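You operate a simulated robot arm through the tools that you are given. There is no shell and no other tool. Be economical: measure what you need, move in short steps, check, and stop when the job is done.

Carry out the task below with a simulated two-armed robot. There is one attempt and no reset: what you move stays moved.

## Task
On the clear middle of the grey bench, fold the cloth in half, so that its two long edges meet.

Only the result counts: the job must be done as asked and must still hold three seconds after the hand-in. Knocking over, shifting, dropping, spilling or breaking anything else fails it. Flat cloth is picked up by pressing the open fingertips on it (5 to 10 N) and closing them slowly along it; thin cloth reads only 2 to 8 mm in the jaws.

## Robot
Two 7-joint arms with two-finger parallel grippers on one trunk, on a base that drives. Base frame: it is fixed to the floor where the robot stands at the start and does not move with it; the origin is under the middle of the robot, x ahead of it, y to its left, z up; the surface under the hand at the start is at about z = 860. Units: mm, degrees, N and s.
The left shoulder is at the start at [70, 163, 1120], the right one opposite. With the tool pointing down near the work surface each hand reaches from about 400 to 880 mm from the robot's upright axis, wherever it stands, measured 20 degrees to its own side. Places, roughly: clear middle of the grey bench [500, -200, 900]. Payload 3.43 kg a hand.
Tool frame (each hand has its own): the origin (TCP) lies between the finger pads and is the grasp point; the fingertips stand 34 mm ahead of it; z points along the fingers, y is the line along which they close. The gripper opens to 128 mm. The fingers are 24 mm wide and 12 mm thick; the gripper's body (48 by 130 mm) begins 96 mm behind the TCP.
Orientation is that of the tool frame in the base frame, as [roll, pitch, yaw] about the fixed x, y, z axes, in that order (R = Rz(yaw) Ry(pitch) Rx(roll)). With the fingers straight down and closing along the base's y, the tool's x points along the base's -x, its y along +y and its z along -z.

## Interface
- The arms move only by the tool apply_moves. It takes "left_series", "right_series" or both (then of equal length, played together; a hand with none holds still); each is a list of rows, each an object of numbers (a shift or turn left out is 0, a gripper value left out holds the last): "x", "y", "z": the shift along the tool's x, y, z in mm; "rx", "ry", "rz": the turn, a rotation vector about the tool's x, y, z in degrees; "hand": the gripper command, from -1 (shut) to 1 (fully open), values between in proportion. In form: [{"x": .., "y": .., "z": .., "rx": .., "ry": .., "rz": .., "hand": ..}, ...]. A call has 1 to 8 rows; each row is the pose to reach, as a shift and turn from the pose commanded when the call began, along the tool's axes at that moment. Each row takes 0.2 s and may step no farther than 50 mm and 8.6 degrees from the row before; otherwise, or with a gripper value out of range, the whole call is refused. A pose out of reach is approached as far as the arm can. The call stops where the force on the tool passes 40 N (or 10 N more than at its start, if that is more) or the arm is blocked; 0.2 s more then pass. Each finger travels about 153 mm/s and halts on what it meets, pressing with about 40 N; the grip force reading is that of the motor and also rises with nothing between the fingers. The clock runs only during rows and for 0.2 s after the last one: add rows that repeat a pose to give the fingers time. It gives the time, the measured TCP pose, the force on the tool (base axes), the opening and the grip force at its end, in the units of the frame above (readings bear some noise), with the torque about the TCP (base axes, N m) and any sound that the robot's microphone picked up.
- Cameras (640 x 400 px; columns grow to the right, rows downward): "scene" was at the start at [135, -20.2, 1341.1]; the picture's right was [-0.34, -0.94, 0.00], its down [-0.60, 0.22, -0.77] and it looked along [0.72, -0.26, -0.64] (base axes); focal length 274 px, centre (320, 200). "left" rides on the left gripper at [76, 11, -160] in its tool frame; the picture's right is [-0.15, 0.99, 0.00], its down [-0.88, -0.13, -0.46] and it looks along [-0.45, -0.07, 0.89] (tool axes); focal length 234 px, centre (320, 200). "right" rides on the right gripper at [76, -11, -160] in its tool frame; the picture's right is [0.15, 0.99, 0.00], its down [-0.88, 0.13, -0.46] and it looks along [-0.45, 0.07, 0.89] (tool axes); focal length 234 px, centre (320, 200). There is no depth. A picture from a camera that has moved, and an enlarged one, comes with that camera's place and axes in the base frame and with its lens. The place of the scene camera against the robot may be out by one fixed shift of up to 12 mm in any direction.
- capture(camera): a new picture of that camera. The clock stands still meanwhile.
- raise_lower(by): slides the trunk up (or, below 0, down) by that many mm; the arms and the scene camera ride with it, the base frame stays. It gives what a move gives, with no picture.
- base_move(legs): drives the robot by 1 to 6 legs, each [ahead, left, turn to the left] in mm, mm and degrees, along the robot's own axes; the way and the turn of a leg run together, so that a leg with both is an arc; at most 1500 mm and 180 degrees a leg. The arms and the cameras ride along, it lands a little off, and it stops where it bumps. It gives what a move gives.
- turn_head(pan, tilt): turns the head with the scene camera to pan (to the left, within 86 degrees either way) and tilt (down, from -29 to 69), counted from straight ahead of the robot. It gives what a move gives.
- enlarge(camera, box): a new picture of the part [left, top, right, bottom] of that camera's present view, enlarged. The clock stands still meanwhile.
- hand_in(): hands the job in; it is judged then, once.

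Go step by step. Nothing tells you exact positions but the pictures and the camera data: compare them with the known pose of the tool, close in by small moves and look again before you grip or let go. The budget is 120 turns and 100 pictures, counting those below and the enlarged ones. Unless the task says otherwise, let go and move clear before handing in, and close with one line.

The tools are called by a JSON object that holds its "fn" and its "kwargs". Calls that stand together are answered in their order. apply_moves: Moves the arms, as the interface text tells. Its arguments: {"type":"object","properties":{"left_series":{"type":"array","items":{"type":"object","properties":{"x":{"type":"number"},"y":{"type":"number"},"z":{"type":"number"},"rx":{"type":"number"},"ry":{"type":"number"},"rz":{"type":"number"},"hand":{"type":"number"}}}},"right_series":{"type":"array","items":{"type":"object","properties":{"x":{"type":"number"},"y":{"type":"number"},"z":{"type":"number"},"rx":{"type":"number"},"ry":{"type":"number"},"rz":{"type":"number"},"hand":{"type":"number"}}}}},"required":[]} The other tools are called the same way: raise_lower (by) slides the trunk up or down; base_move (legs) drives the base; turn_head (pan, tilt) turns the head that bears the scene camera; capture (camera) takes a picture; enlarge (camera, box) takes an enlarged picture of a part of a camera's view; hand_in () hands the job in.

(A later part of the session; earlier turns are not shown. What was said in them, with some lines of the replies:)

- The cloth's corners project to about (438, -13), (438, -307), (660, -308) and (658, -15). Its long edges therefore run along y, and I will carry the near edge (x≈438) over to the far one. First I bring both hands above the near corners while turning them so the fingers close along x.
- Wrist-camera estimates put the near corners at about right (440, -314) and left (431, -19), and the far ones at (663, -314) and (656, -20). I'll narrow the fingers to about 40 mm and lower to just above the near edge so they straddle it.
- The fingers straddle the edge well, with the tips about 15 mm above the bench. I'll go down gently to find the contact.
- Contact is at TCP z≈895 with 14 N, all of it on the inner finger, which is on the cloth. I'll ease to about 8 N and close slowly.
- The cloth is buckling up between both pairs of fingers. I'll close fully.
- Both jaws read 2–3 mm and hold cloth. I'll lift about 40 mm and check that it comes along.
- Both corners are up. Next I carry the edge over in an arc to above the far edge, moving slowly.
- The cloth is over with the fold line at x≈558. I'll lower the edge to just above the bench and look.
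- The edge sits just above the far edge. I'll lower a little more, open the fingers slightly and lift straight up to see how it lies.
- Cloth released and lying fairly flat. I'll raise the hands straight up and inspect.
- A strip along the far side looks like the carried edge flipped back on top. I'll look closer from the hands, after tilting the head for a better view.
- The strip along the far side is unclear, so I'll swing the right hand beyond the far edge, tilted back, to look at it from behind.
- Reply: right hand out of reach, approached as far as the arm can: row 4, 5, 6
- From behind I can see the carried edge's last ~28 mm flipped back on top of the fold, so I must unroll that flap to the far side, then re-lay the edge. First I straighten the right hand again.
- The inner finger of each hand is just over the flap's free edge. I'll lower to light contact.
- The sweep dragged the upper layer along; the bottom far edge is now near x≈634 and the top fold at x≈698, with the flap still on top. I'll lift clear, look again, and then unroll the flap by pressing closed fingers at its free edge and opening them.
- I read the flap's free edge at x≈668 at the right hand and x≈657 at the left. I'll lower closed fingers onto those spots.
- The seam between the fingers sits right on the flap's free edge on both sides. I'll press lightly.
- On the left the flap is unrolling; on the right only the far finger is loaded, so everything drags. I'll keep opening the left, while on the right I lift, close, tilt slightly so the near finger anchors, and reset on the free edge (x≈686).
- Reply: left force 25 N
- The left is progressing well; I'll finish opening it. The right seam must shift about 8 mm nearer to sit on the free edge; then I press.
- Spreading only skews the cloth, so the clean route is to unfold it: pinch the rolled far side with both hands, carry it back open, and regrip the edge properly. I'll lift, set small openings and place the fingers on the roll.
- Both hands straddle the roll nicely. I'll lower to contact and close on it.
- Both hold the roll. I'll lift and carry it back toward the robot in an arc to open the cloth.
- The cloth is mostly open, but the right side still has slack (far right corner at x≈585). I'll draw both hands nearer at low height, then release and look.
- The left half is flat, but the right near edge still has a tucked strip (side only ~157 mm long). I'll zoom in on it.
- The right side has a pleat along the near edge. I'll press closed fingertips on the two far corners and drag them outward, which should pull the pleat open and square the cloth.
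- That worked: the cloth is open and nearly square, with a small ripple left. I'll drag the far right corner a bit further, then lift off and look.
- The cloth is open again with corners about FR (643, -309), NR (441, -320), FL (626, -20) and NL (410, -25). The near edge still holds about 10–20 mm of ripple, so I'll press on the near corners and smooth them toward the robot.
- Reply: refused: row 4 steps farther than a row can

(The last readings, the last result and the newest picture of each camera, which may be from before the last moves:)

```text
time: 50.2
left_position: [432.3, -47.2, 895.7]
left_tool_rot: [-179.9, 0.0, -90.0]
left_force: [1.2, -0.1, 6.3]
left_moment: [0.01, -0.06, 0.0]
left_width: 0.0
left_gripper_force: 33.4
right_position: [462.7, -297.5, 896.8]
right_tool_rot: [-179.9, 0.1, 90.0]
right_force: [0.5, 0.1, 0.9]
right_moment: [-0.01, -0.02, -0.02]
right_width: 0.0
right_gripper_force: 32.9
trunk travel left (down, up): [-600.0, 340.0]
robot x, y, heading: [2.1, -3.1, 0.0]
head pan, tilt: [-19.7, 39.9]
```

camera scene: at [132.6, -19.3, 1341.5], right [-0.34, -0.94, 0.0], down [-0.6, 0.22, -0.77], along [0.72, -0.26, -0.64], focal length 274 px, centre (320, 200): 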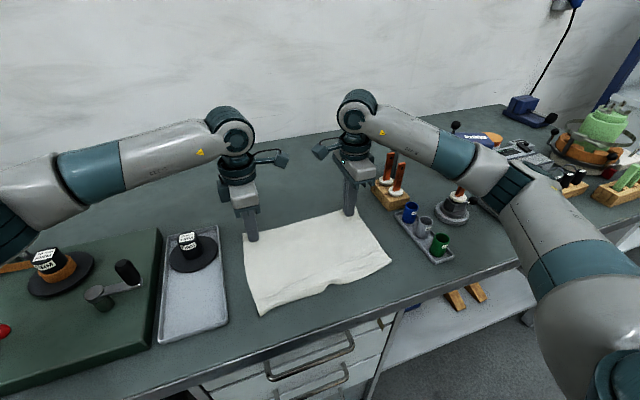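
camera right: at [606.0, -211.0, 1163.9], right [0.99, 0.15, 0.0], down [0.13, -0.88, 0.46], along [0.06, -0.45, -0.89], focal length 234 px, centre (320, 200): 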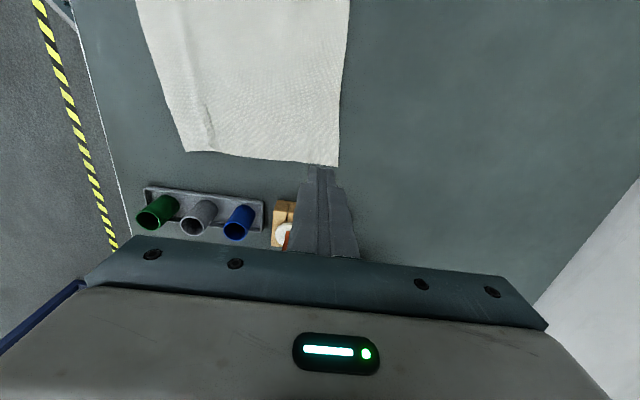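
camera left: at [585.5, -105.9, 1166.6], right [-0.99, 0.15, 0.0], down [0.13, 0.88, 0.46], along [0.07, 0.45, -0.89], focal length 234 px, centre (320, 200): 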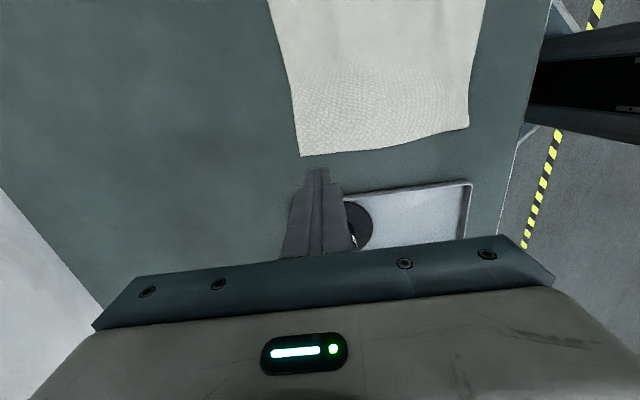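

{"fn": "apply_moves", "kwargs": {"left_series": [{"z": 0}, {"y": 3}, {"y": 6}, {"y": 8}, {"y": 8}, {"y": 8, "z": -20}, {"y": 8, "z": -60}, {"y": 8, "z": -80}], "right_series": [{"z": 1.3}, {"y": -6, "z": 1.3}, {"y": -12, "z": 1.3}, {"y": -18, "z": 1.3}, {"y": -24, "z": 1.3}, {"y": -24, "z": -20}, {"y": -24, "z": -60}, {"y": -24, "z": -80}]}}

{"fn": "capture", "kwargs": {"camera": "right"}}

{"fn": "capture", "kwargs": {"camera": "left"}}

```text
time: 52.0
left_position: [424.1, -47.7, 974.8]
left_tool_rot: [180.0, 0.0, -90.0]
left_force: [-0.9, 0.2, -0.9]
left_moment: [0.01, 0.0, 0.01]
left_width: 0.1
left_gripper_force: 32.6
right_position: [438.0, -297.8, 978.6]
right_tool_rot: [-179.7, 0.0, 90.0]
right_force: [0.1, 0.1, 0.5]
right_moment: [0.0, 0.01, 0.01]
right_width: 0.1
right_gripper_force: 33.2
trunk travel left (down, up): [-600.0, 340.0]
robot x, y, heading: [-3.3, -1.2, 0.2]
head pan, tilt: [-19.7, 39.9]
```

```text
29 pictures are left
camera right: at [428.6, -220.0, 1137.8], right [0.99, 0.15, 0.0], down [0.13, -0.88, 0.46], along [0.06, -0.45, -0.89], focal length 234 px, centre (320, 200)
```

right: 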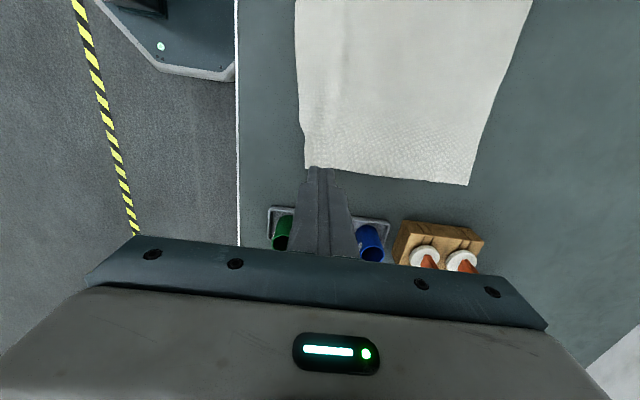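

```text
28 pictures are left
camera left: at [412.0, -123.5, 1136.5], right [-0.99, 0.15, 0.0], down [0.13, 0.88, 0.46], along [0.07, 0.45, -0.89], focal length 234 px, centre (320, 200)
```

left: 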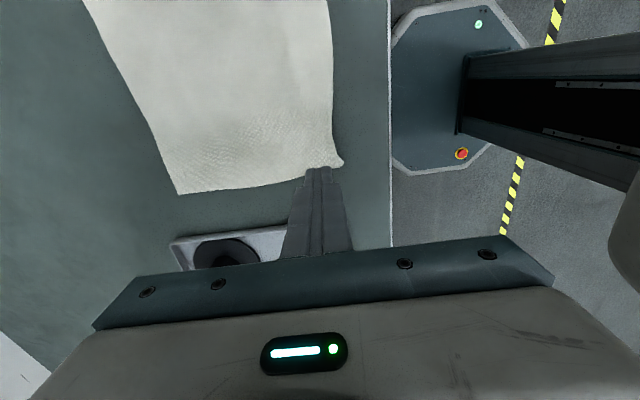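

The cloth is now flat, with near edges at x≈417 (right grip) and x≈405 (left grip). This time I straddle the edge with 30 mm openings, tilting each hand about 3° so the outer finger bears on the bench and the edge must climb between the pads.

{"fn": "apply_moves", "kwargs": {"left_series": [{"x": 4, "y": 23, "z": 10, "rx": 3, "hand": -0.53}, {"x": 4, "y": 23, "z": 40, "rx": 3}, {"x": 4, "y": 23, "z": 62, "rx": 3}, {"x": 4, "y": 23, "z": 72, "rx": 3}, {"x": 4, "y": 23, "z": 75, "rx": 3}], "right_series": [{"x": 6, "y": -25, "z": 10, "rx": -3, "hand": -0.53}, {"x": 6, "y": -25, "z": 40, "rx": -3}, {"x": 6, "y": -25, "z": 65, "rx": -3}, {"x": 6, "y": -25, "z": 76, "rx": -3}, {"x": 6, "y": -25, "z": 79, "rx": -3}]}}

{"fn": "enlarge", "kwargs": {"camera": "right", "box": [220, 100, 420, 240]}}

{"fn": "enlarge", "kwargs": {"camera": "left", "box": [220, 100, 420, 240]}}

```text
time: 53.2
left_position: [402.2, -51.6, 901.0]
left_tool_rot: [-177.0, 0.0, -89.9]
left_force: [-0.2, -0.6, 0.6]
left_moment: [-0.02, -0.01, 0.01]
left_width: 30.1
left_gripper_force: 0.0
right_position: [413.1, -291.0, 898.4]
right_tool_rot: [177.2, 0.0, 89.9]
right_force: [0.5, 0.4, -0.1]
right_moment: [0.0, 0.02, -0.02]
right_width: 30.3
right_gripper_force: 0.1
trunk travel left (down, up): [-600.0, 340.0]
robot x, y, heading: [2.9, 2.9, 0.2]
head pan, tilt: [-19.7, 39.9]
```

```text
2.86 times, centred on (320, 170) of right
camera zoom: at [394.7, -214.3, 1057.6], right [0.99, 0.15, 0.05], down [0.11, -0.88, 0.46], along [0.11, -0.45, -0.89], focal length 669 px, centre (320, 286)
```

zoom: 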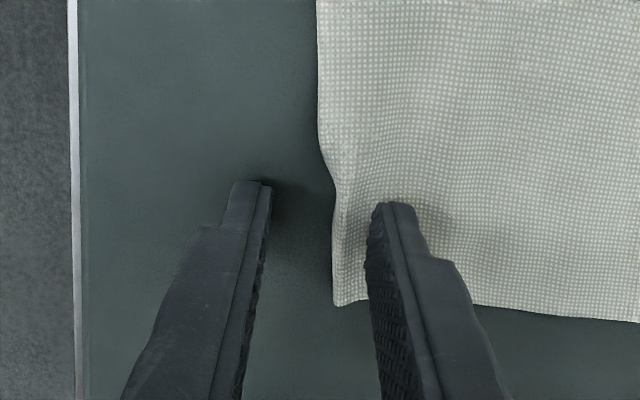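

```text
2.86 times, centred on (320, 170) of left
camera zoom: at [380.9, -127.9, 1060.6], right [-0.99, 0.15, -0.05], down [0.11, 0.88, 0.46], along [0.11, 0.45, -0.89], focal length 669 px, centre (320, 286)
```

zoom: 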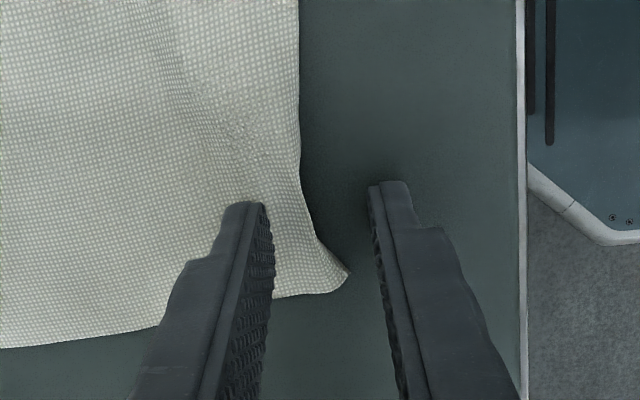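

Edges sit 11 mm from the inner pads on both sides, as planned. I'll lower until the outer finger bears on the bench.

{"fn": "apply_moves", "kwargs": {"left_series": [{"z": 2}, {"z": 4}, {"z": 5}, {"z": 6}], "right_series": [{"z": 1}, {"z": 2}, {"z": 3}, {"z": 3.5}]}}

```text
time: 54.2
left_position: [400.4, -51.2, 895.0]
left_tool_rot: [-176.9, 0.0, -90.0]
left_force: [0.3, 0.1, 7.1]
left_moment: [0.01, 0.15, -0.01]
left_width: 29.9
left_gripper_force: 0.0
right_position: [414.4, -291.3, 894.5]
right_tool_rot: [177.1, 0.0, 90.0]
right_force: [0.6, -0.4, 1.1]
right_moment: [-0.02, 0.01, -0.01]
right_width: 30.2
right_gripper_force: 0.1
trunk travel left (down, up): [-600.0, 340.0]
robot x, y, heading: [0.9, -2.9, -0.1]
head pan, tilt: [-19.7, 39.9]
```

{"fn": "apply_moves", "kwargs": {"left_series": [{"rx": -0.8, "z": 0}, {"rx": -1.6, "z": 0.4}, {"rx": -1.6, "z": 0.9}, {"rx": -1.6, "z": 1.2}], "right_series": [{"rx": 0.8, "z": 0.5}, {"rx": 1.6, "z": 1.0}, {"rx": 1.6, "z": 1.5}, {"rx": 1.6, "z": 1.8}]}}

```text
time: 55.2
left_position: [399.5, -51.6, 896.3]
left_tool_rot: [-178.6, -0.1, -90.0]
left_force: [1.7, 0.1, 15.6]
left_moment: [0.11, -0.33, -0.02]
left_width: 31.2
left_gripper_force: 1.0
right_position: [413.9, -290.6, 896.1]
right_tool_rot: [178.5, 0.0, 90.0]
right_force: [2.7, -2.9, 18.9]
right_moment: [-0.15, -0.44, -0.03]
right_width: 32.0
right_gripper_force: 1.8
trunk travel left (down, up): [-600.0, 340.0]
robot x, y, heading: [-1.5, 0.9, 0.1]
head pan, tilt: [-19.7, 39.9]
```

{"fn": "apply_moves", "kwargs": {"left_series": [{"rx": 0.5, "z": 0}, {"rx": 0.8, "z": -0.2}, {"rx": 0.8, "z": -0.2}], "right_series": [{"rx": -0.5, "z": 0}, {"rx": -0.8, "z": -0.3}, {"rx": -0.8, "z": -0.3}]}}

```text
time: 56.0
left_position: [399.3, -50.8, 895.3]
left_tool_rot: [-177.6, 0.0, -89.9]
left_force: [-0.4, -0.3, 23.2]
left_moment: [-0.01, 0.58, -0.01]
left_width: 30.2
left_gripper_force: 0.0
right_position: [412.0, -289.9, 895.2]
right_tool_rot: [177.9, 0.0, 90.0]
right_force: [-0.2, -3.9, 18.1]
right_moment: [-0.16, 0.44, 0.14]
right_width: 30.0
right_gripper_force: 0.3
trunk travel left (down, up): [-600.0, 340.0]
robot x, y, heading: [2.0, 1.0, -0.2]
head pan, tilt: [-19.7, 39.9]
```

{"fn": "apply_moves", "kwargs": {"left_series": [{"rx": -0.4, "z": -0.6}, {"rx": -0.4, "z": -0.6, "hand": -0.6}, {"rx": -0.4, "z": -0.6, "hand": -0.67}, {"rx": -0.4, "z": -0.6, "hand": -0.74}], "right_series": [{"rx": 0.4, "z": -0.4}, {"rx": 0.4, "z": -0.4, "hand": -0.6}, {"rx": 0.4, "z": -0.4, "hand": -0.67}, {"rx": 0.4, "z": -0.4, "hand": -0.74}]}}

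{"fn": "enlarge", "kwargs": {"camera": "right", "box": [220, 100, 420, 240]}}

{"fn": "enlarge", "kwargs": {"camera": "left", "box": [220, 100, 420, 240]}}

```text
time: 57.0
left_position: [399.6, -51.2, 894.2]
left_tool_rot: [-178.0, 0.0, -89.9]
left_force: [2.8, 0.5, 12.1]
left_moment: [0.04, -0.24, -0.06]
left_width: 18.2
left_gripper_force: 1.2
right_position: [413.4, -289.6, 894.7]
right_tool_rot: [178.3, -0.1, 90.1]
right_force: [-1.5, 1.1, 16.2]
right_moment: [-0.01, -0.07, -0.03]
right_width: 16.2
right_gripper_force: 0.1
trunk travel left (down, up): [-600.0, 340.0]
robot x, y, heading: [3.0, 0.9, 0.3]
head pan, tilt: [-19.7, 39.9]
```

```text
2.86 times, centred on (320, 170) of right
camera zoom: at [396.5, -212.9, 1054.4], right [0.99, 0.15, 0.03], down [0.12, -0.88, 0.46], along [0.09, -0.45, -0.89], focal length 669 px, centre (320, 286)
```

zoom: 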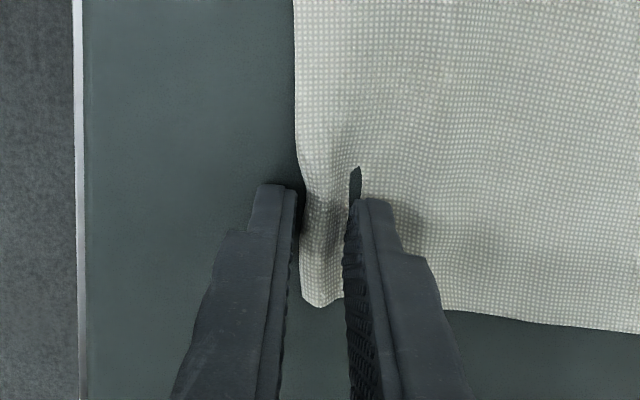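

```text
2.86 times, centred on (320, 170) of left
camera zoom: at [382.9, -126.9, 1055.3], right [-0.99, 0.14, -0.03], down [0.11, 0.88, 0.46], along [0.1, 0.45, -0.89], focal length 669 px, centre (320, 286)
```

zoom: 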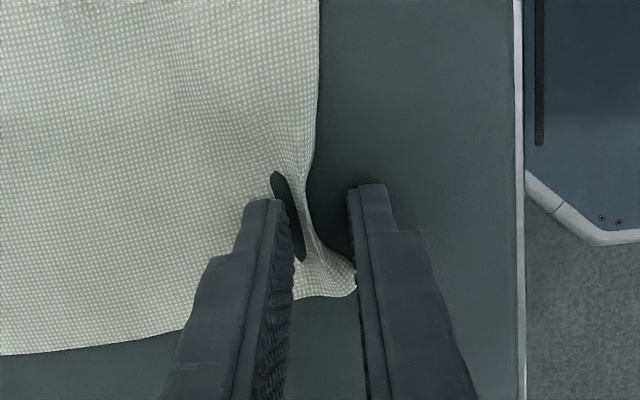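

The edge is now trapped and rising between the pads on both sides. I'll finish closing.

{"fn": "apply_moves", "kwargs": {"left_series": [{"hand": -0.81}, {"hand": -0.88}, {"hand": -0.94}, {"hand": -1}, {"hand": -1}, {"hand": -1}], "right_series": [{"hand": -0.81}, {"hand": -0.88}, {"hand": -0.94}, {"hand": -1}, {"hand": -1}, {"hand": -1}]}}

{"fn": "apply_moves", "kwargs": {"left_series": [{"z": -10}, {"z": -20}, {"z": -30}, {"z": -40}], "right_series": [{"z": -10}, {"z": -20}, {"z": -30}, {"z": -40}]}}

{"fn": "enlarge", "kwargs": {"camera": "right", "box": [220, 60, 420, 240]}}

{"fn": "enlarge", "kwargs": {"camera": "left", "box": [220, 60, 420, 240]}}

```text
time: 58.4
left_position: [400.1, -50.7, 894.9]
left_tool_rot: [-178.0, -0.1, -90.1]
left_force: [-1.9, 0.6, 13.7]
left_moment: [0.0, 0.01, 0.03]
left_width: 2.1
left_gripper_force: 36.9
right_position: [412.9, -289.6, 895.2]
right_tool_rot: [178.3, 0.0, 90.0]
right_force: [1.0, 0.5, 17.0]
right_moment: [-0.05, -0.1, 0.01]
right_width: 2.3
right_gripper_force: 37.1
trunk travel left (down, up): [-600.0, 340.0]
robot x, y, heading: [0.3, 2.2, -0.0]
head pan, tilt: [-19.7, 39.9]
```

```text
time: 59.4
left_position: [399.4, -52.7, 934.1]
left_tool_rot: [-178.3, 0.0, -89.9]
left_force: [-0.4, 0.2, -0.7]
left_moment: [-0.02, 0.02, 0.03]
left_width: 2.1
left_gripper_force: 37.0
right_position: [411.8, -289.4, 933.2]
right_tool_rot: [178.4, 0.0, 90.0]
right_force: [-0.3, -0.5, 0.5]
right_moment: [-0.04, -0.01, -0.03]
right_width: 2.2
right_gripper_force: 36.9
trunk travel left (down, up): [-600.0, 340.0]
robot x, y, heading: [-4.1, -4.9, 0.2]
head pan, tilt: [-19.7, 39.9]
```

```text
2.22 times, centred on (320, 150) of right
camera zoom: at [396.4, -213.3, 1094.1], right [0.99, 0.15, 0.03], down [0.12, -0.88, 0.46], along [0.09, -0.45, -0.89], focal length 520 px, centre (320, 311)
```

zoom: 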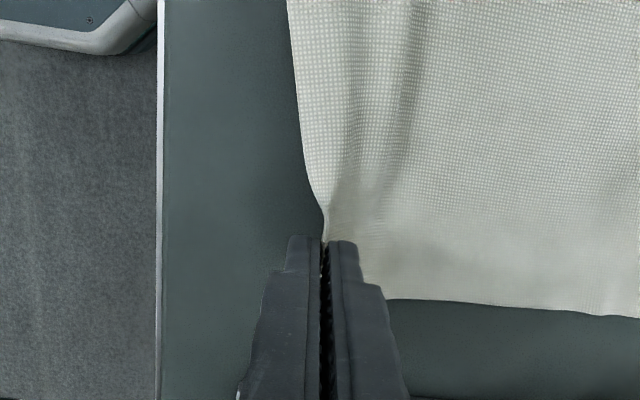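

```text
2.22 times, centred on (320, 150) of left
camera zoom: at [382.6, -127.8, 1094.7], right [-0.99, 0.15, -0.03], down [0.11, 0.88, 0.46], along [0.09, 0.45, -0.89], focal length 520 px, centre (320, 311)
```

zoom: 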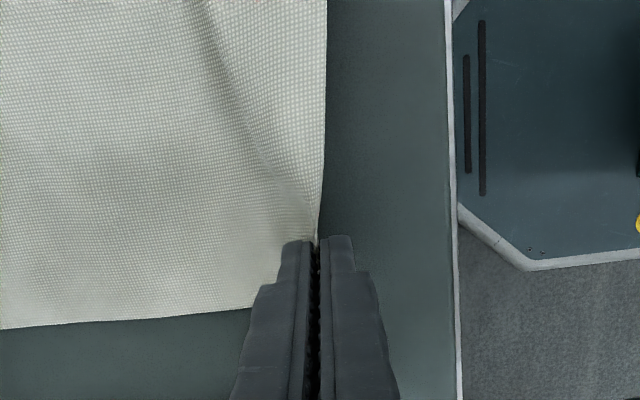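

Both grips now hold the edge itself with no flap. I'll check where the far corners are before folding.

{"fn": "capture", "kwargs": {"camera": "right"}}

{"fn": "capture", "kwargs": {"camera": "left"}}

```text
21 pictures are left
camera right: at [396.4, -213.3, 1094.1], right [0.99, 0.15, 0.03], down [0.12, -0.88, 0.46], along [0.09, -0.45, -0.89], focal length 234 px, centre (320, 200)
```

right: 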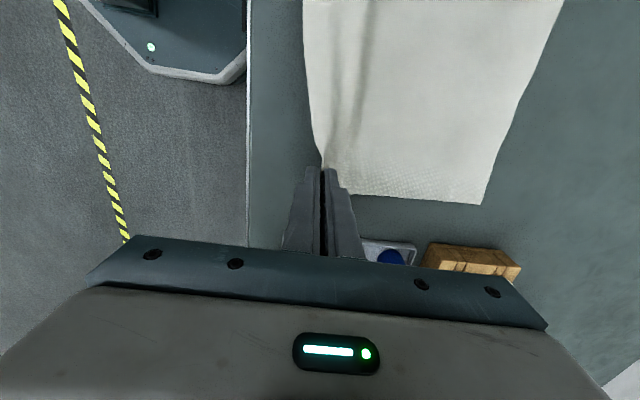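

```text
20 pictures are left
camera left: at [382.6, -127.8, 1094.7], right [-0.99, 0.15, -0.03], down [0.11, 0.88, 0.46], along [0.09, 0.45, -0.89], focal length 234 px, centre (320, 200)
```

left: 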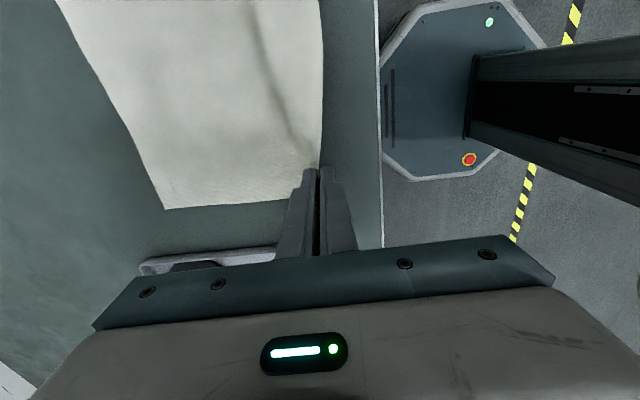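

The far corners are now about R (604, -311) and L (590, -23). I'll carry the edge over in an arc, aiming the grips at x≈595 (right) and 580 (left), shifted 7 mm in +y.

{"fn": "apply_moves", "kwargs": {"left_series": [{"x": -1, "y": -10, "z": -10}, {"x": -1, "y": -22, "z": -22}, {"x": -2, "y": -36, "z": -32}, {"x": -3, "y": -51, "z": -40}, {"x": -4, "y": -67, "z": -45}, {"x": -5, "y": -83, "z": -47}, {"x": -5, "y": -98, "z": -47}, {"x": -6, "y": -112, "z": -43}], "right_series": [{"x": 1, "y": 10, "z": -10}, {"x": 1, "y": 22, "z": -22}, {"x": 2, "y": 36, "z": -32}, {"x": 3, "y": 51, "z": -40}, {"x": 4, "y": 67, "z": -45}, {"x": 5, "y": 83, "z": -47}, {"x": 5, "y": 98, "z": -47}, {"x": 6, "y": 112, "z": -43}]}}

{"fn": "apply_moves", "kwargs": {"left_series": [{"y": -13, "z": 6}, {"x": -1, "y": -25, "z": 14}, {"x": -1, "y": -36, "z": 24}, {"x": -1, "y": -46, "z": 35}, {"x": -1, "y": -54, "z": 46}, {"x": -1, "y": -60, "z": 56}, {"x": -1, "y": -64, "z": 65}], "right_series": [{"y": 13, "z": 6}, {"x": 1, "y": 25, "z": 14}, {"x": 1, "y": 36, "z": 24}, {"x": 1, "y": 46, "z": 35}, {"x": 1, "y": 54, "z": 46}, {"x": 1, "y": 60, "z": 56}, {"x": 1, "y": 65, "z": 65}]}}

{"fn": "capture", "kwargs": {"camera": "right"}}

{"fn": "capture", "kwargs": {"camera": "left"}}

{"fn": "enlarge", "kwargs": {"camera": "scene", "box": [210, 170, 410, 300]}}

```text
time: 61.2
left_position: [512.1, -45.6, 980.5]
left_tool_rot: [-178.3, 0.0, -90.1]
left_force: [-0.2, 0.0, 0.8]
left_moment: [0.0, 0.02, -0.01]
left_width: 2.3
left_gripper_force: 36.9
right_position: [525.2, -283.9, 979.4]
right_tool_rot: [178.4, -0.1, 90.0]
right_force: [-0.1, 0.1, 0.0]
right_moment: [0.0, 0.01, -0.01]
right_width: 2.2
right_gripper_force: 36.3
trunk travel left (down, up): [-600.0, 340.0]
robot x, y, heading: [0.0, 1.8, 0.1]
head pan, tilt: [-19.7, 39.9]
```

```text
time: 62.8
left_position: [577.4, -44.5, 915.7]
left_tool_rot: [-178.2, 0.0, -90.0]
left_force: [0.5, 0.0, -0.4]
left_moment: [0.01, -0.03, -0.03]
left_width: 2.4
left_gripper_force: 37.1
right_position: [591.4, -284.8, 917.4]
right_tool_rot: [178.4, 0.0, 90.0]
right_force: [0.4, -0.1, 0.2]
right_moment: [0.05, -0.01, -0.03]
right_width: 2.3
right_gripper_force: 36.3
trunk travel left (down, up): [-600.0, 340.0]
robot x, y, heading: [-1.8, -2.4, -0.0]
head pan, tilt: [-19.7, 39.9]
```

```text
19 pictures are left
camera right: at [575.3, -206.9, 1075.9], right [0.99, 0.15, 0.03], down [0.12, -0.88, 0.46], along [0.09, -0.45, -0.89], focal length 234 px, centre (320, 200)
```

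right: 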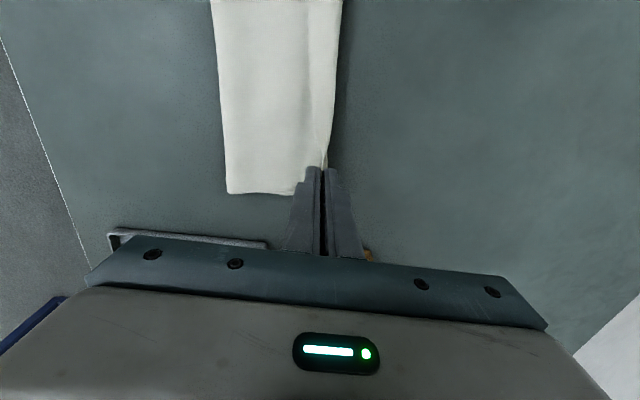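

```text
18 pictures are left
camera left: at [560.4, -120.5, 1077.5], right [-0.99, 0.15, -0.03], down [0.12, 0.88, 0.46], along [0.09, 0.45, -0.89], focal length 234 px, centre (320, 200)
```

left: 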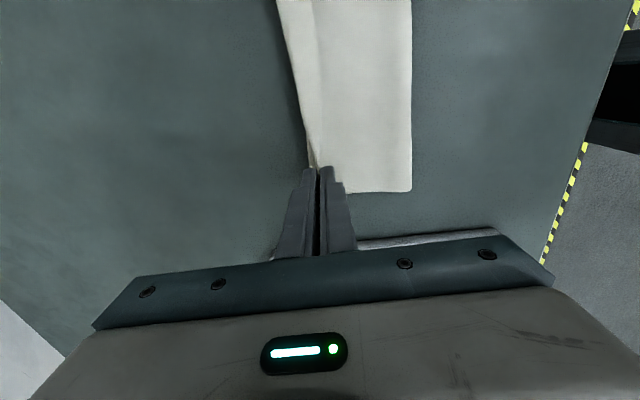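

```text
3.08 times, centred on (310, 235) of scene
camera zoom: at [135.5, -20.1, 1341.1], right [-0.34, -0.94, 0.0], down [-0.6, 0.22, -0.77], along [0.72, -0.26, -0.64], focal length 842 px, centre (351, 92)
```

zoom: 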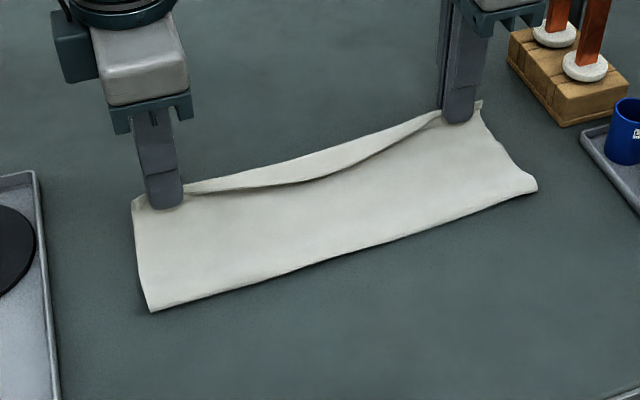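

The edge is near its target. I'll zoom in on the strip between the hands before lowering.

{"fn": "enlarge", "kwargs": {"camera": "scene", "box": [250, 195, 370, 250]}}

{"fn": "enlarge", "kwargs": {"camera": "right", "box": [200, 0, 380, 200]}}

```text
5.33 times, centred on (310, 222) of scene
camera zoom: at [135.5, -20.1, 1341.1], right [-0.34, -0.94, 0.0], down [-0.6, 0.22, -0.77], along [0.72, -0.26, -0.64], focal length 1460 px, centre (373, 80)
```

zoom: 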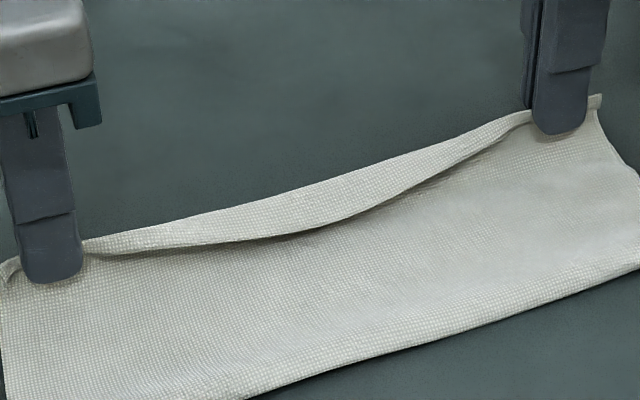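

```text
2.00 times, centred on (290, 100) of right
camera zoom: at [575.3, -206.9, 1075.9], right [0.99, 0.15, 0.03], down [0.12, -0.88, 0.46], along [0.09, -0.45, -0.89], focal length 468 px, centre (380, 400)
```

zoom: 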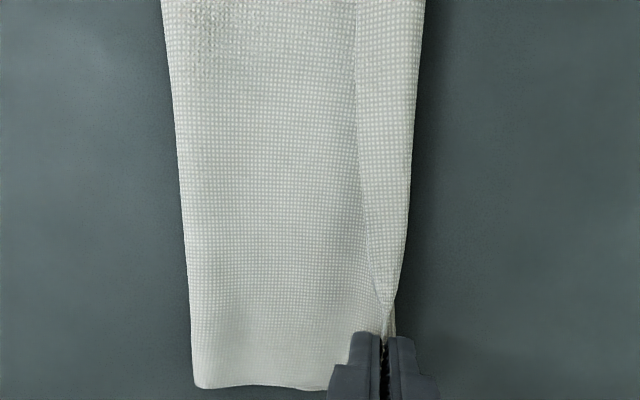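

Between the hands the edge sags into a small back-flap because there is a little slack. I'll spread the hands about 8 mm to pull the edge straight and lean the hands so the held tab points toward the far side.

{"fn": "apply_moves", "kwargs": {"left_series": [{"x": -2}, {"x": -3}, {"x": -4}, {"x": -4, "y": -5, "rx": -8}, {"x": -4, "y": -10, "rx": -16}, {"x": -4, "y": -16, "rx": -24}], "right_series": [{"x": -2}, {"x": -3}, {"x": -4}, {"x": -4, "y": 5, "rx": 8}, {"x": -4, "y": 10, "rx": 16}, {"x": -4, "y": 16, "rx": 24}]}}

{"fn": "enlarge", "kwargs": {"camera": "scene", "box": [230, 185, 390, 275]}}

```text
time: 64.2
left_position: [593.7, -41.7, 917.9]
left_tool_rot: [157.6, 0.0, -90.1]
left_force: [0.0, -3.5, 0.0]
left_moment: [-0.1, 0.0, 0.04]
left_width: 2.1
left_gripper_force: 36.8
right_position: [607.1, -288.0, 916.8]
right_tool_rot: [-157.3, 0.0, 90.0]
right_force: [0.1, 3.8, 0.2]
right_moment: [0.13, -0.03, -0.07]
right_width: 2.1
right_gripper_force: 37.4
trunk travel left (down, up): [-600.0, 340.0]
robot x, y, heading: [0.5, 0.2, 0.0]
head pan, tilt: [-19.7, 39.9]
```

```text
4.00 times, centred on (310, 230) of scene
camera zoom: at [136.7, -19.9, 1340.9], right [-0.34, -0.94, 0.0], down [-0.6, 0.22, -0.77], along [0.72, -0.26, -0.64], focal length 1095 px, centre (360, 80)
```

zoom: 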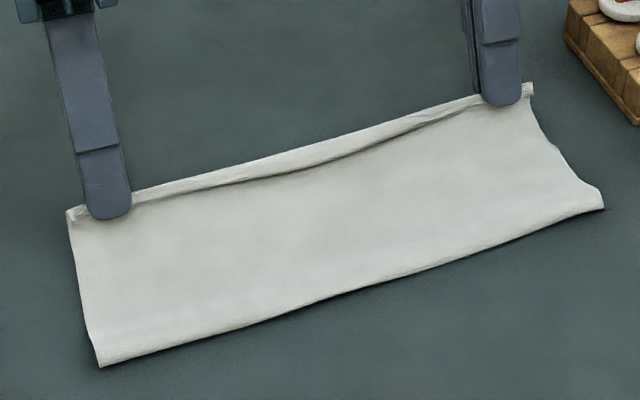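

{"fn": "apply_moves", "kwargs": {"left_series": [{"x": -1.5}, {"x": -3}, {"x": -3, "y": -2, "z": 5}, {"x": -3, "y": -4, "z": 10}, {"x": -3, "y": -6, "z": 14.5}, {"x": -3, "y": -6, "z": 14.5}], "right_series": [{"x": -1.5}, {"x": -3}, {"x": -3, "y": 2, "z": 5}, {"x": -3, "y": 4, "z": 10}, {"x": -3, "y": 6, "z": 14.5}, {"x": -3, "y": 6, "z": 14.5}]}}

{"fn": "enlarge", "kwargs": {"camera": "scene", "box": [230, 185, 390, 275]}}

{"fn": "enlarge", "kwargs": {"camera": "right", "box": [160, 0, 460, 220]}}

```text
time: 65.6
left_position: [593.8, -37.9, 903.7]
left_tool_rot: [157.8, -0.1, -90.0]
left_force: [0.4, -13.0, -0.1]
left_moment: [-0.34, -0.06, 0.17]
left_width: 2.3
left_gripper_force: 37.2
right_position: [606.8, -290.8, 900.5]
right_tool_rot: [-157.6, 0.0, 90.0]
right_force: [-0.6, 12.4, 0.0]
right_moment: [0.39, -0.03, -0.12]
right_width: 2.2
right_gripper_force: 36.8
trunk travel left (down, up): [-600.0, 340.0]
robot x, y, heading: [-2.6, 4.1, 0.1]
head pan, tilt: [-19.7, 39.9]
```

```text
4.00 times, centred on (310, 230) of scene
camera zoom: at [135.1, -20.1, 1341.1], right [-0.34, -0.94, 0.0], down [-0.6, 0.22, -0.77], along [0.72, -0.26, -0.64], focal length 1095 px, centre (360, 80)
```

zoom: 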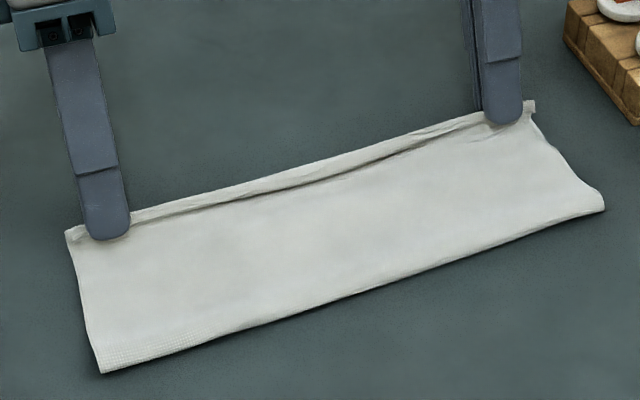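

```text
1.82 times, centred on (310, 110) of right
camera zoom: at [657.2, -213.6, 1053.4], right [0.91, 0.15, -0.38], down [0.29, -0.88, 0.37], along [-0.28, -0.45, -0.85], focal length 426 px, centre (338, 364)
```

zoom: 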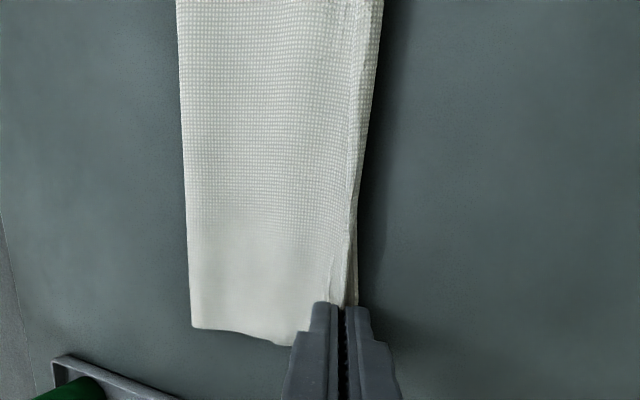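

The edge is nearly straight now. I'll lower the last few millimetres, ease the tension, open slightly and withdraw along the leaning direction (up and toward the far side) so the tab falls outward.

{"fn": "apply_moves", "kwargs": {"left_series": [{"x": 0, "y": -1.5, "z": 4}, {"x": 1, "y": -1.5, "z": 4}, {"x": 1, "y": -1.5, "z": 4, "hand": -0.93}, {"x": 1, "y": -1.5, "z": 4, "hand": -0.86}, {"x": 1, "y": -1.5, "z": 4, "hand": -0.8}, {"x": 1, "y": -1.5, "z": -6}, {"x": 1, "y": -1.5, "z": -25}, {"x": 1, "y": -1.5, "z": -60}], "right_series": [{"x": 0, "y": 1.2, "z": 3}, {"x": 1, "y": 1.2, "z": 3}, {"x": 1, "y": 1.2, "z": 3, "hand": -0.93}, {"x": 1, "y": 1.2, "z": 3, "hand": -0.86}, {"x": 1, "y": 1.2, "z": 3, "hand": -0.8}, {"x": 1, "y": 1.2, "z": -6}, {"x": 1, "y": 1.2, "z": -25}, {"x": 1, "y": 1.2, "z": -60}]}}

{"fn": "enlarge", "kwargs": {"camera": "scene", "box": [230, 185, 390, 275]}}

{"fn": "enlarge", "kwargs": {"camera": "right", "box": [200, 0, 420, 200]}}

{"fn": "enlarge", "kwargs": {"camera": "left", "box": [220, 0, 440, 200]}}

```text
time: 67.4
left_position: [616.0, -37.8, 957.7]
left_tool_rot: [157.9, 0.0, -90.0]
left_force: [-1.0, 0.3, 0.7]
left_moment: [0.0, 0.0, 0.0]
left_width: 12.9
left_gripper_force: 0.1
right_position: [629.6, -289.2, 957.3]
right_tool_rot: [-157.6, 0.1, 90.1]
right_force: [0.2, -0.5, 0.0]
right_moment: [-0.04, -0.01, -0.01]
right_width: 12.6
right_gripper_force: 0.0
trunk travel left (down, up): [-600.0, 340.0]
robot x, y, heading: [2.1, 0.9, 0.2]
head pan, tilt: [-19.7, 39.9]
```

```text
4.00 times, centred on (310, 230) of scene
camera zoom: at [134.0, -19.7, 1341.1], right [-0.34, -0.94, 0.0], down [-0.6, 0.22, -0.77], along [0.72, -0.26, -0.64], focal length 1095 px, centre (360, 80)
```

zoom: 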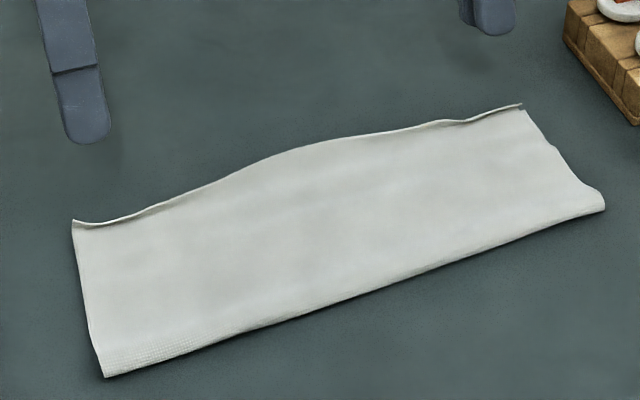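

```text
2.00 times, centred on (310, 100) of right
camera zoom: at [680.1, -211.8, 1109.2], right [0.91, 0.15, -0.38], down [0.29, -0.88, 0.37], along [-0.28, -0.45, -0.85], focal length 468 px, centre (340, 400)
```

zoom: 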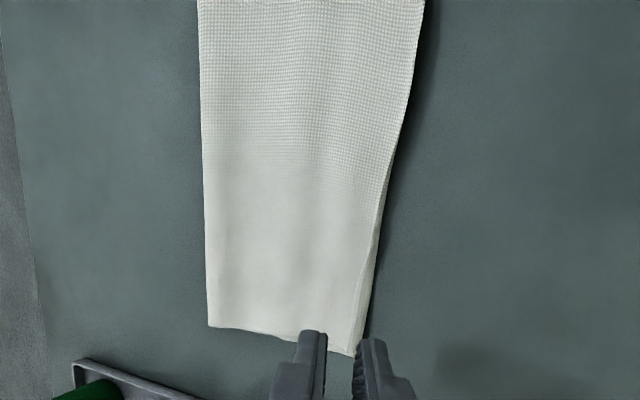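

```text
2.00 times, centred on (330, 100) of left
camera zoom: at [665.5, -113.8, 1111.1], right [-0.92, 0.15, 0.37], down [0.29, 0.88, 0.37], along [-0.27, 0.45, -0.85], focal length 468 px, centre (300, 400)
```

zoom: 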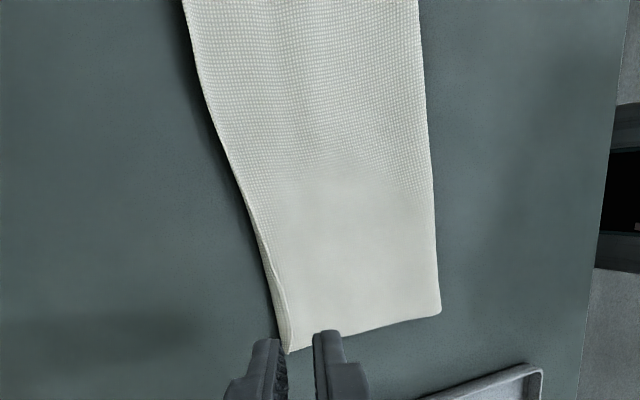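

Excellent: the flap unrolled and the folded corners lie at about (601, -311) and (589, -18), matching the lower edge. The edge has a small upturned lip, so I'll straighten the hands, close them and press it flat.

{"fn": "apply_moves", "kwargs": {"left_series": [{"rx": 7.5, "hand": -1}, {"rx": 15}, {"rx": 22}], "right_series": [{"rx": -7.5, "hand": -1}, {"rx": -15}, {"rx": -22.4}]}}

{"fn": "enlarge", "kwargs": {"camera": "right", "box": [180, 0, 400, 200]}}

```text
time: 68.2
left_position: [616.2, -38.5, 957.6]
left_tool_rot: [179.8, 0.0, -89.9]
left_force: [-0.4, -0.8, -0.5]
left_moment: [0.01, -0.06, -0.02]
left_width: 0.0
left_gripper_force: 33.1
right_position: [630.1, -288.6, 957.2]
right_tool_rot: [179.8, 0.1, 90.0]
right_force: [0.1, -0.2, -0.4]
right_moment: [-0.03, -0.03, 0.03]
right_width: 0.2
right_gripper_force: 33.0
trunk travel left (down, up): [-600.0, 340.0]
robot x, y, heading: [3.9, -3.7, -0.0]
head pan, tilt: [-19.7, 39.9]
```

```text
2.00 times, centred on (290, 100) of right
camera zoom: at [617.9, -212.7, 1117.4], right [0.99, 0.15, 0.0], down [0.13, -0.88, 0.46], along [0.07, -0.45, -0.89], focal length 468 px, centre (380, 400)
```

zoom: 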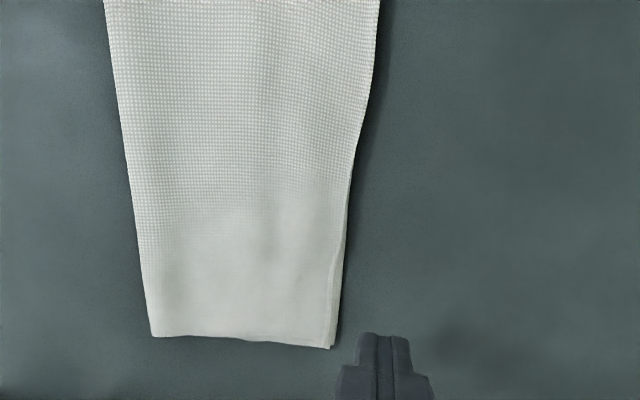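

Both layers' edges coincide within a few millimetres at the corner. I'll press each corner lightly.

{"fn": "apply_moves", "kwargs": {"left_series": [{"x": 2, "y": 20}, {"x": 3, "y": 39, "z": 10}, {"x": 3, "y": 39, "z": 40}, {"x": 3, "y": 39, "z": 55}, {"x": 3, "y": 39, "z": 60}, {"x": 3, "y": 39, "z": 61.5}], "right_series": [{"x": -2, "y": -20}, {"x": -3, "y": -39, "z": 10}, {"x": -3, "y": -39, "z": 40}, {"x": -3, "y": -39, "z": 55}, {"x": -3, "y": -39, "z": 60}, {"x": -3, "y": -39, "z": 61.5}]}}

{"fn": "apply_moves", "kwargs": {"left_series": [{"z": -10}, {"z": -50}, {"z": -100}], "right_series": [{"z": -10}, {"z": -50}, {"z": -100}]}}

{"fn": "enlarge", "kwargs": {"camera": "scene", "box": [230, 185, 390, 275]}}

```text
time: 69.6
left_position: [577.2, -41.6, 897.0]
left_tool_rot: [179.9, 0.0, -90.0]
left_force: [-0.1, -0.6, 3.0]
left_moment: [-0.02, -0.03, 0.05]
left_width: 0.1
left_gripper_force: 32.6
right_position: [591.8, -293.3, 896.9]
right_tool_rot: [179.8, 0.0, 90.0]
right_force: [1.0, -0.9, 8.5]
right_moment: [-0.06, -0.08, 0.02]
right_width: 0.0
right_gripper_force: 32.9
trunk travel left (down, up): [-600.0, 340.0]
robot x, y, heading: [-3.6, -1.0, 0.2]
head pan, tilt: [-19.7, 39.9]
```

```text
time: 70.4
left_position: [577.1, -40.4, 996.1]
left_tool_rot: [179.7, 0.1, -90.1]
left_force: [0.0, -0.6, 0.1]
left_moment: [0.0, -0.01, -0.03]
left_width: 0.0
left_gripper_force: 33.1
right_position: [591.4, -292.5, 995.8]
right_tool_rot: [180.0, 0.0, 90.1]
right_force: [0.1, -0.3, 0.0]
right_moment: [-0.03, -0.04, -0.02]
right_width: 0.0
right_gripper_force: 32.9
trunk travel left (down, up): [-600.0, 340.0]
robot x, y, heading: [2.3, 0.0, 0.1]
head pan, tilt: [-19.7, 39.9]
```

```text
4.00 times, centred on (310, 230) of scene
camera zoom: at [133.8, -19.8, 1341.1], right [-0.34, -0.94, 0.0], down [-0.6, 0.22, -0.77], along [0.72, -0.26, -0.64], focal length 1095 px, centre (360, 80)
```

zoom: 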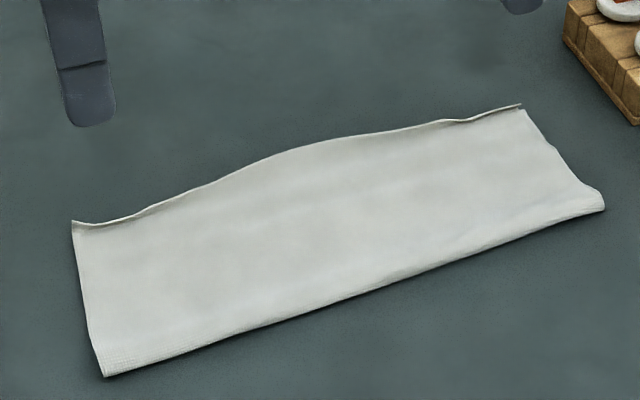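

The fold is good; only the middle of the upper edge may overhang slightly. I'll move the left hand aside and look at the far edge from behind with the right camera.

{"fn": "apply_moves", "kwargs": {"left_series": [{"y": 40, "z": -10}, {"y": 80, "z": -20}, {"y": 120, "z": -30}, {"y": 160, "z": -30}, {"y": 160, "z": -30}], "right_series": [{"x": 10, "y": 30}, {"x": 30, "y": 60, "rx": 8}, {"x": 50, "y": 80, "rx": 16}, {"x": 70, "y": 90, "rx": 24}, {"x": 90, "y": 95, "rx": 32}]}}

{"fn": "enlarge", "kwargs": {"camera": "right", "box": [230, 0, 430, 180]}}

```text
time: 71.6
left_position: [419.5, -37.6, 1026.4]
left_tool_rot: [179.8, -0.1, -89.9]
left_force: [-0.5, 0.3, -1.1]
left_moment: [-0.11, 0.01, 0.01]
left_width: 0.0
left_gripper_force: 33.4
right_position: [688.0, -198.6, 996.1]
right_tool_rot: [-147.9, 0.0, 90.1]
right_force: [0.3, -0.1, -0.5]
right_moment: [-0.05, 0.01, 0.02]
right_width: 0.0
right_gripper_force: 32.9
trunk travel left (down, up): [-600.0, 340.0]
robot x, y, heading: [-2.2, -2.8, 0.2]
head pan, tilt: [-19.7, 39.9]
```

```text
2.22 times, centred on (330, 90) of right
camera zoom: at [762.1, -121.1, 1137.8], right [0.84, 0.15, -0.52], down [0.35, -0.88, 0.32], along [-0.41, -0.45, -0.79], focal length 520 px, centre (298, 444)
```

zoom: 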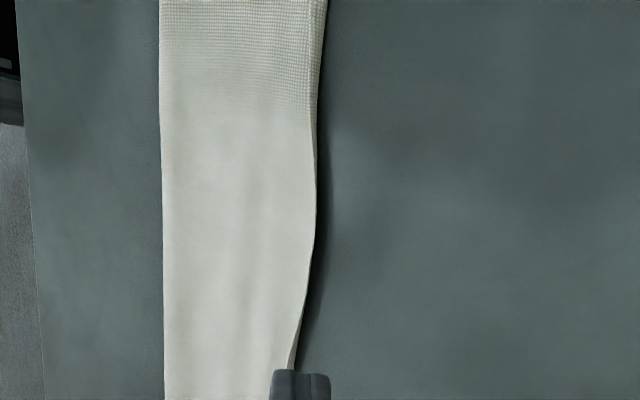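

The two edges coincide at the ends and the upper one overhangs only a few millimetres in the middle, so the fold is done. I'll raise the right hand and take a last look at the whole bench.

{"fn": "apply_moves", "kwargs": {"right_series": [{"rx": -8, "z": -15}, {"rx": -16, "z": -30}, {"rx": -24, "z": -40}, {"rx": -32, "z": -50}]}}

{"fn": "capture", "kwargs": {"camera": "scene"}}

```text
time: 72.6
left_position: [417.4, -42.5, 1026.7]
left_tool_rot: [179.8, 0.1, -90.0]
left_force: [-0.1, 0.2, -0.4]
left_moment: [0.0, -0.04, -0.03]
left_width: 0.0
left_gripper_force: 33.2
right_position: [712.6, -202.7, 1037.4]
right_tool_rot: [179.9, 0.0, 90.0]
right_force: [0.3, -0.9, -0.6]
right_moment: [-0.02, -0.03, 0.0]
right_width: 0.0
right_gripper_force: 33.1
trunk travel left (down, up): [-600.0, 340.0]
robot x, y, heading: [1.9, 2.2, 0.1]
head pan, tilt: [-19.7, 39.9]
```

```text
5 pictures are left
camera scene: at [134.1, -20.3, 1341.2], right [-0.34, -0.94, 0.0], down [-0.6, 0.22, -0.77], along [0.72, -0.26, -0.64], focal length 274 px, centre (320, 200)
```

scene: 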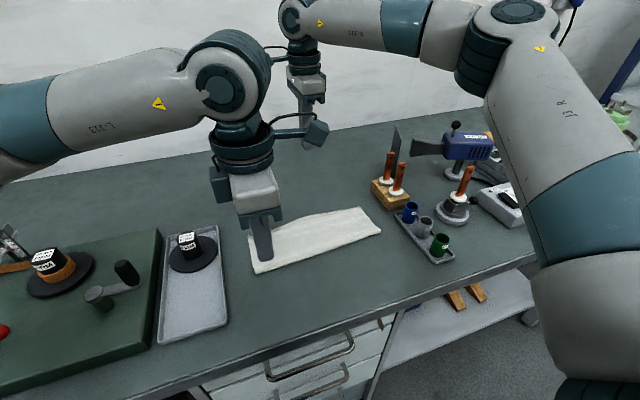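

The cloth lies folded in half with both hands clear, and the other objects are where they started. I'm handing in.

{"fn": "hand_in", "kwargs": {}}

```text
The job is handed in.
```

The cloth is folded in half on the clear middle of the bench. Its two long edges meet at the corners, and by my estimate the upper edge overhangs by up to about 10 mm in the middle. Nothing else on the bench was disturbed.
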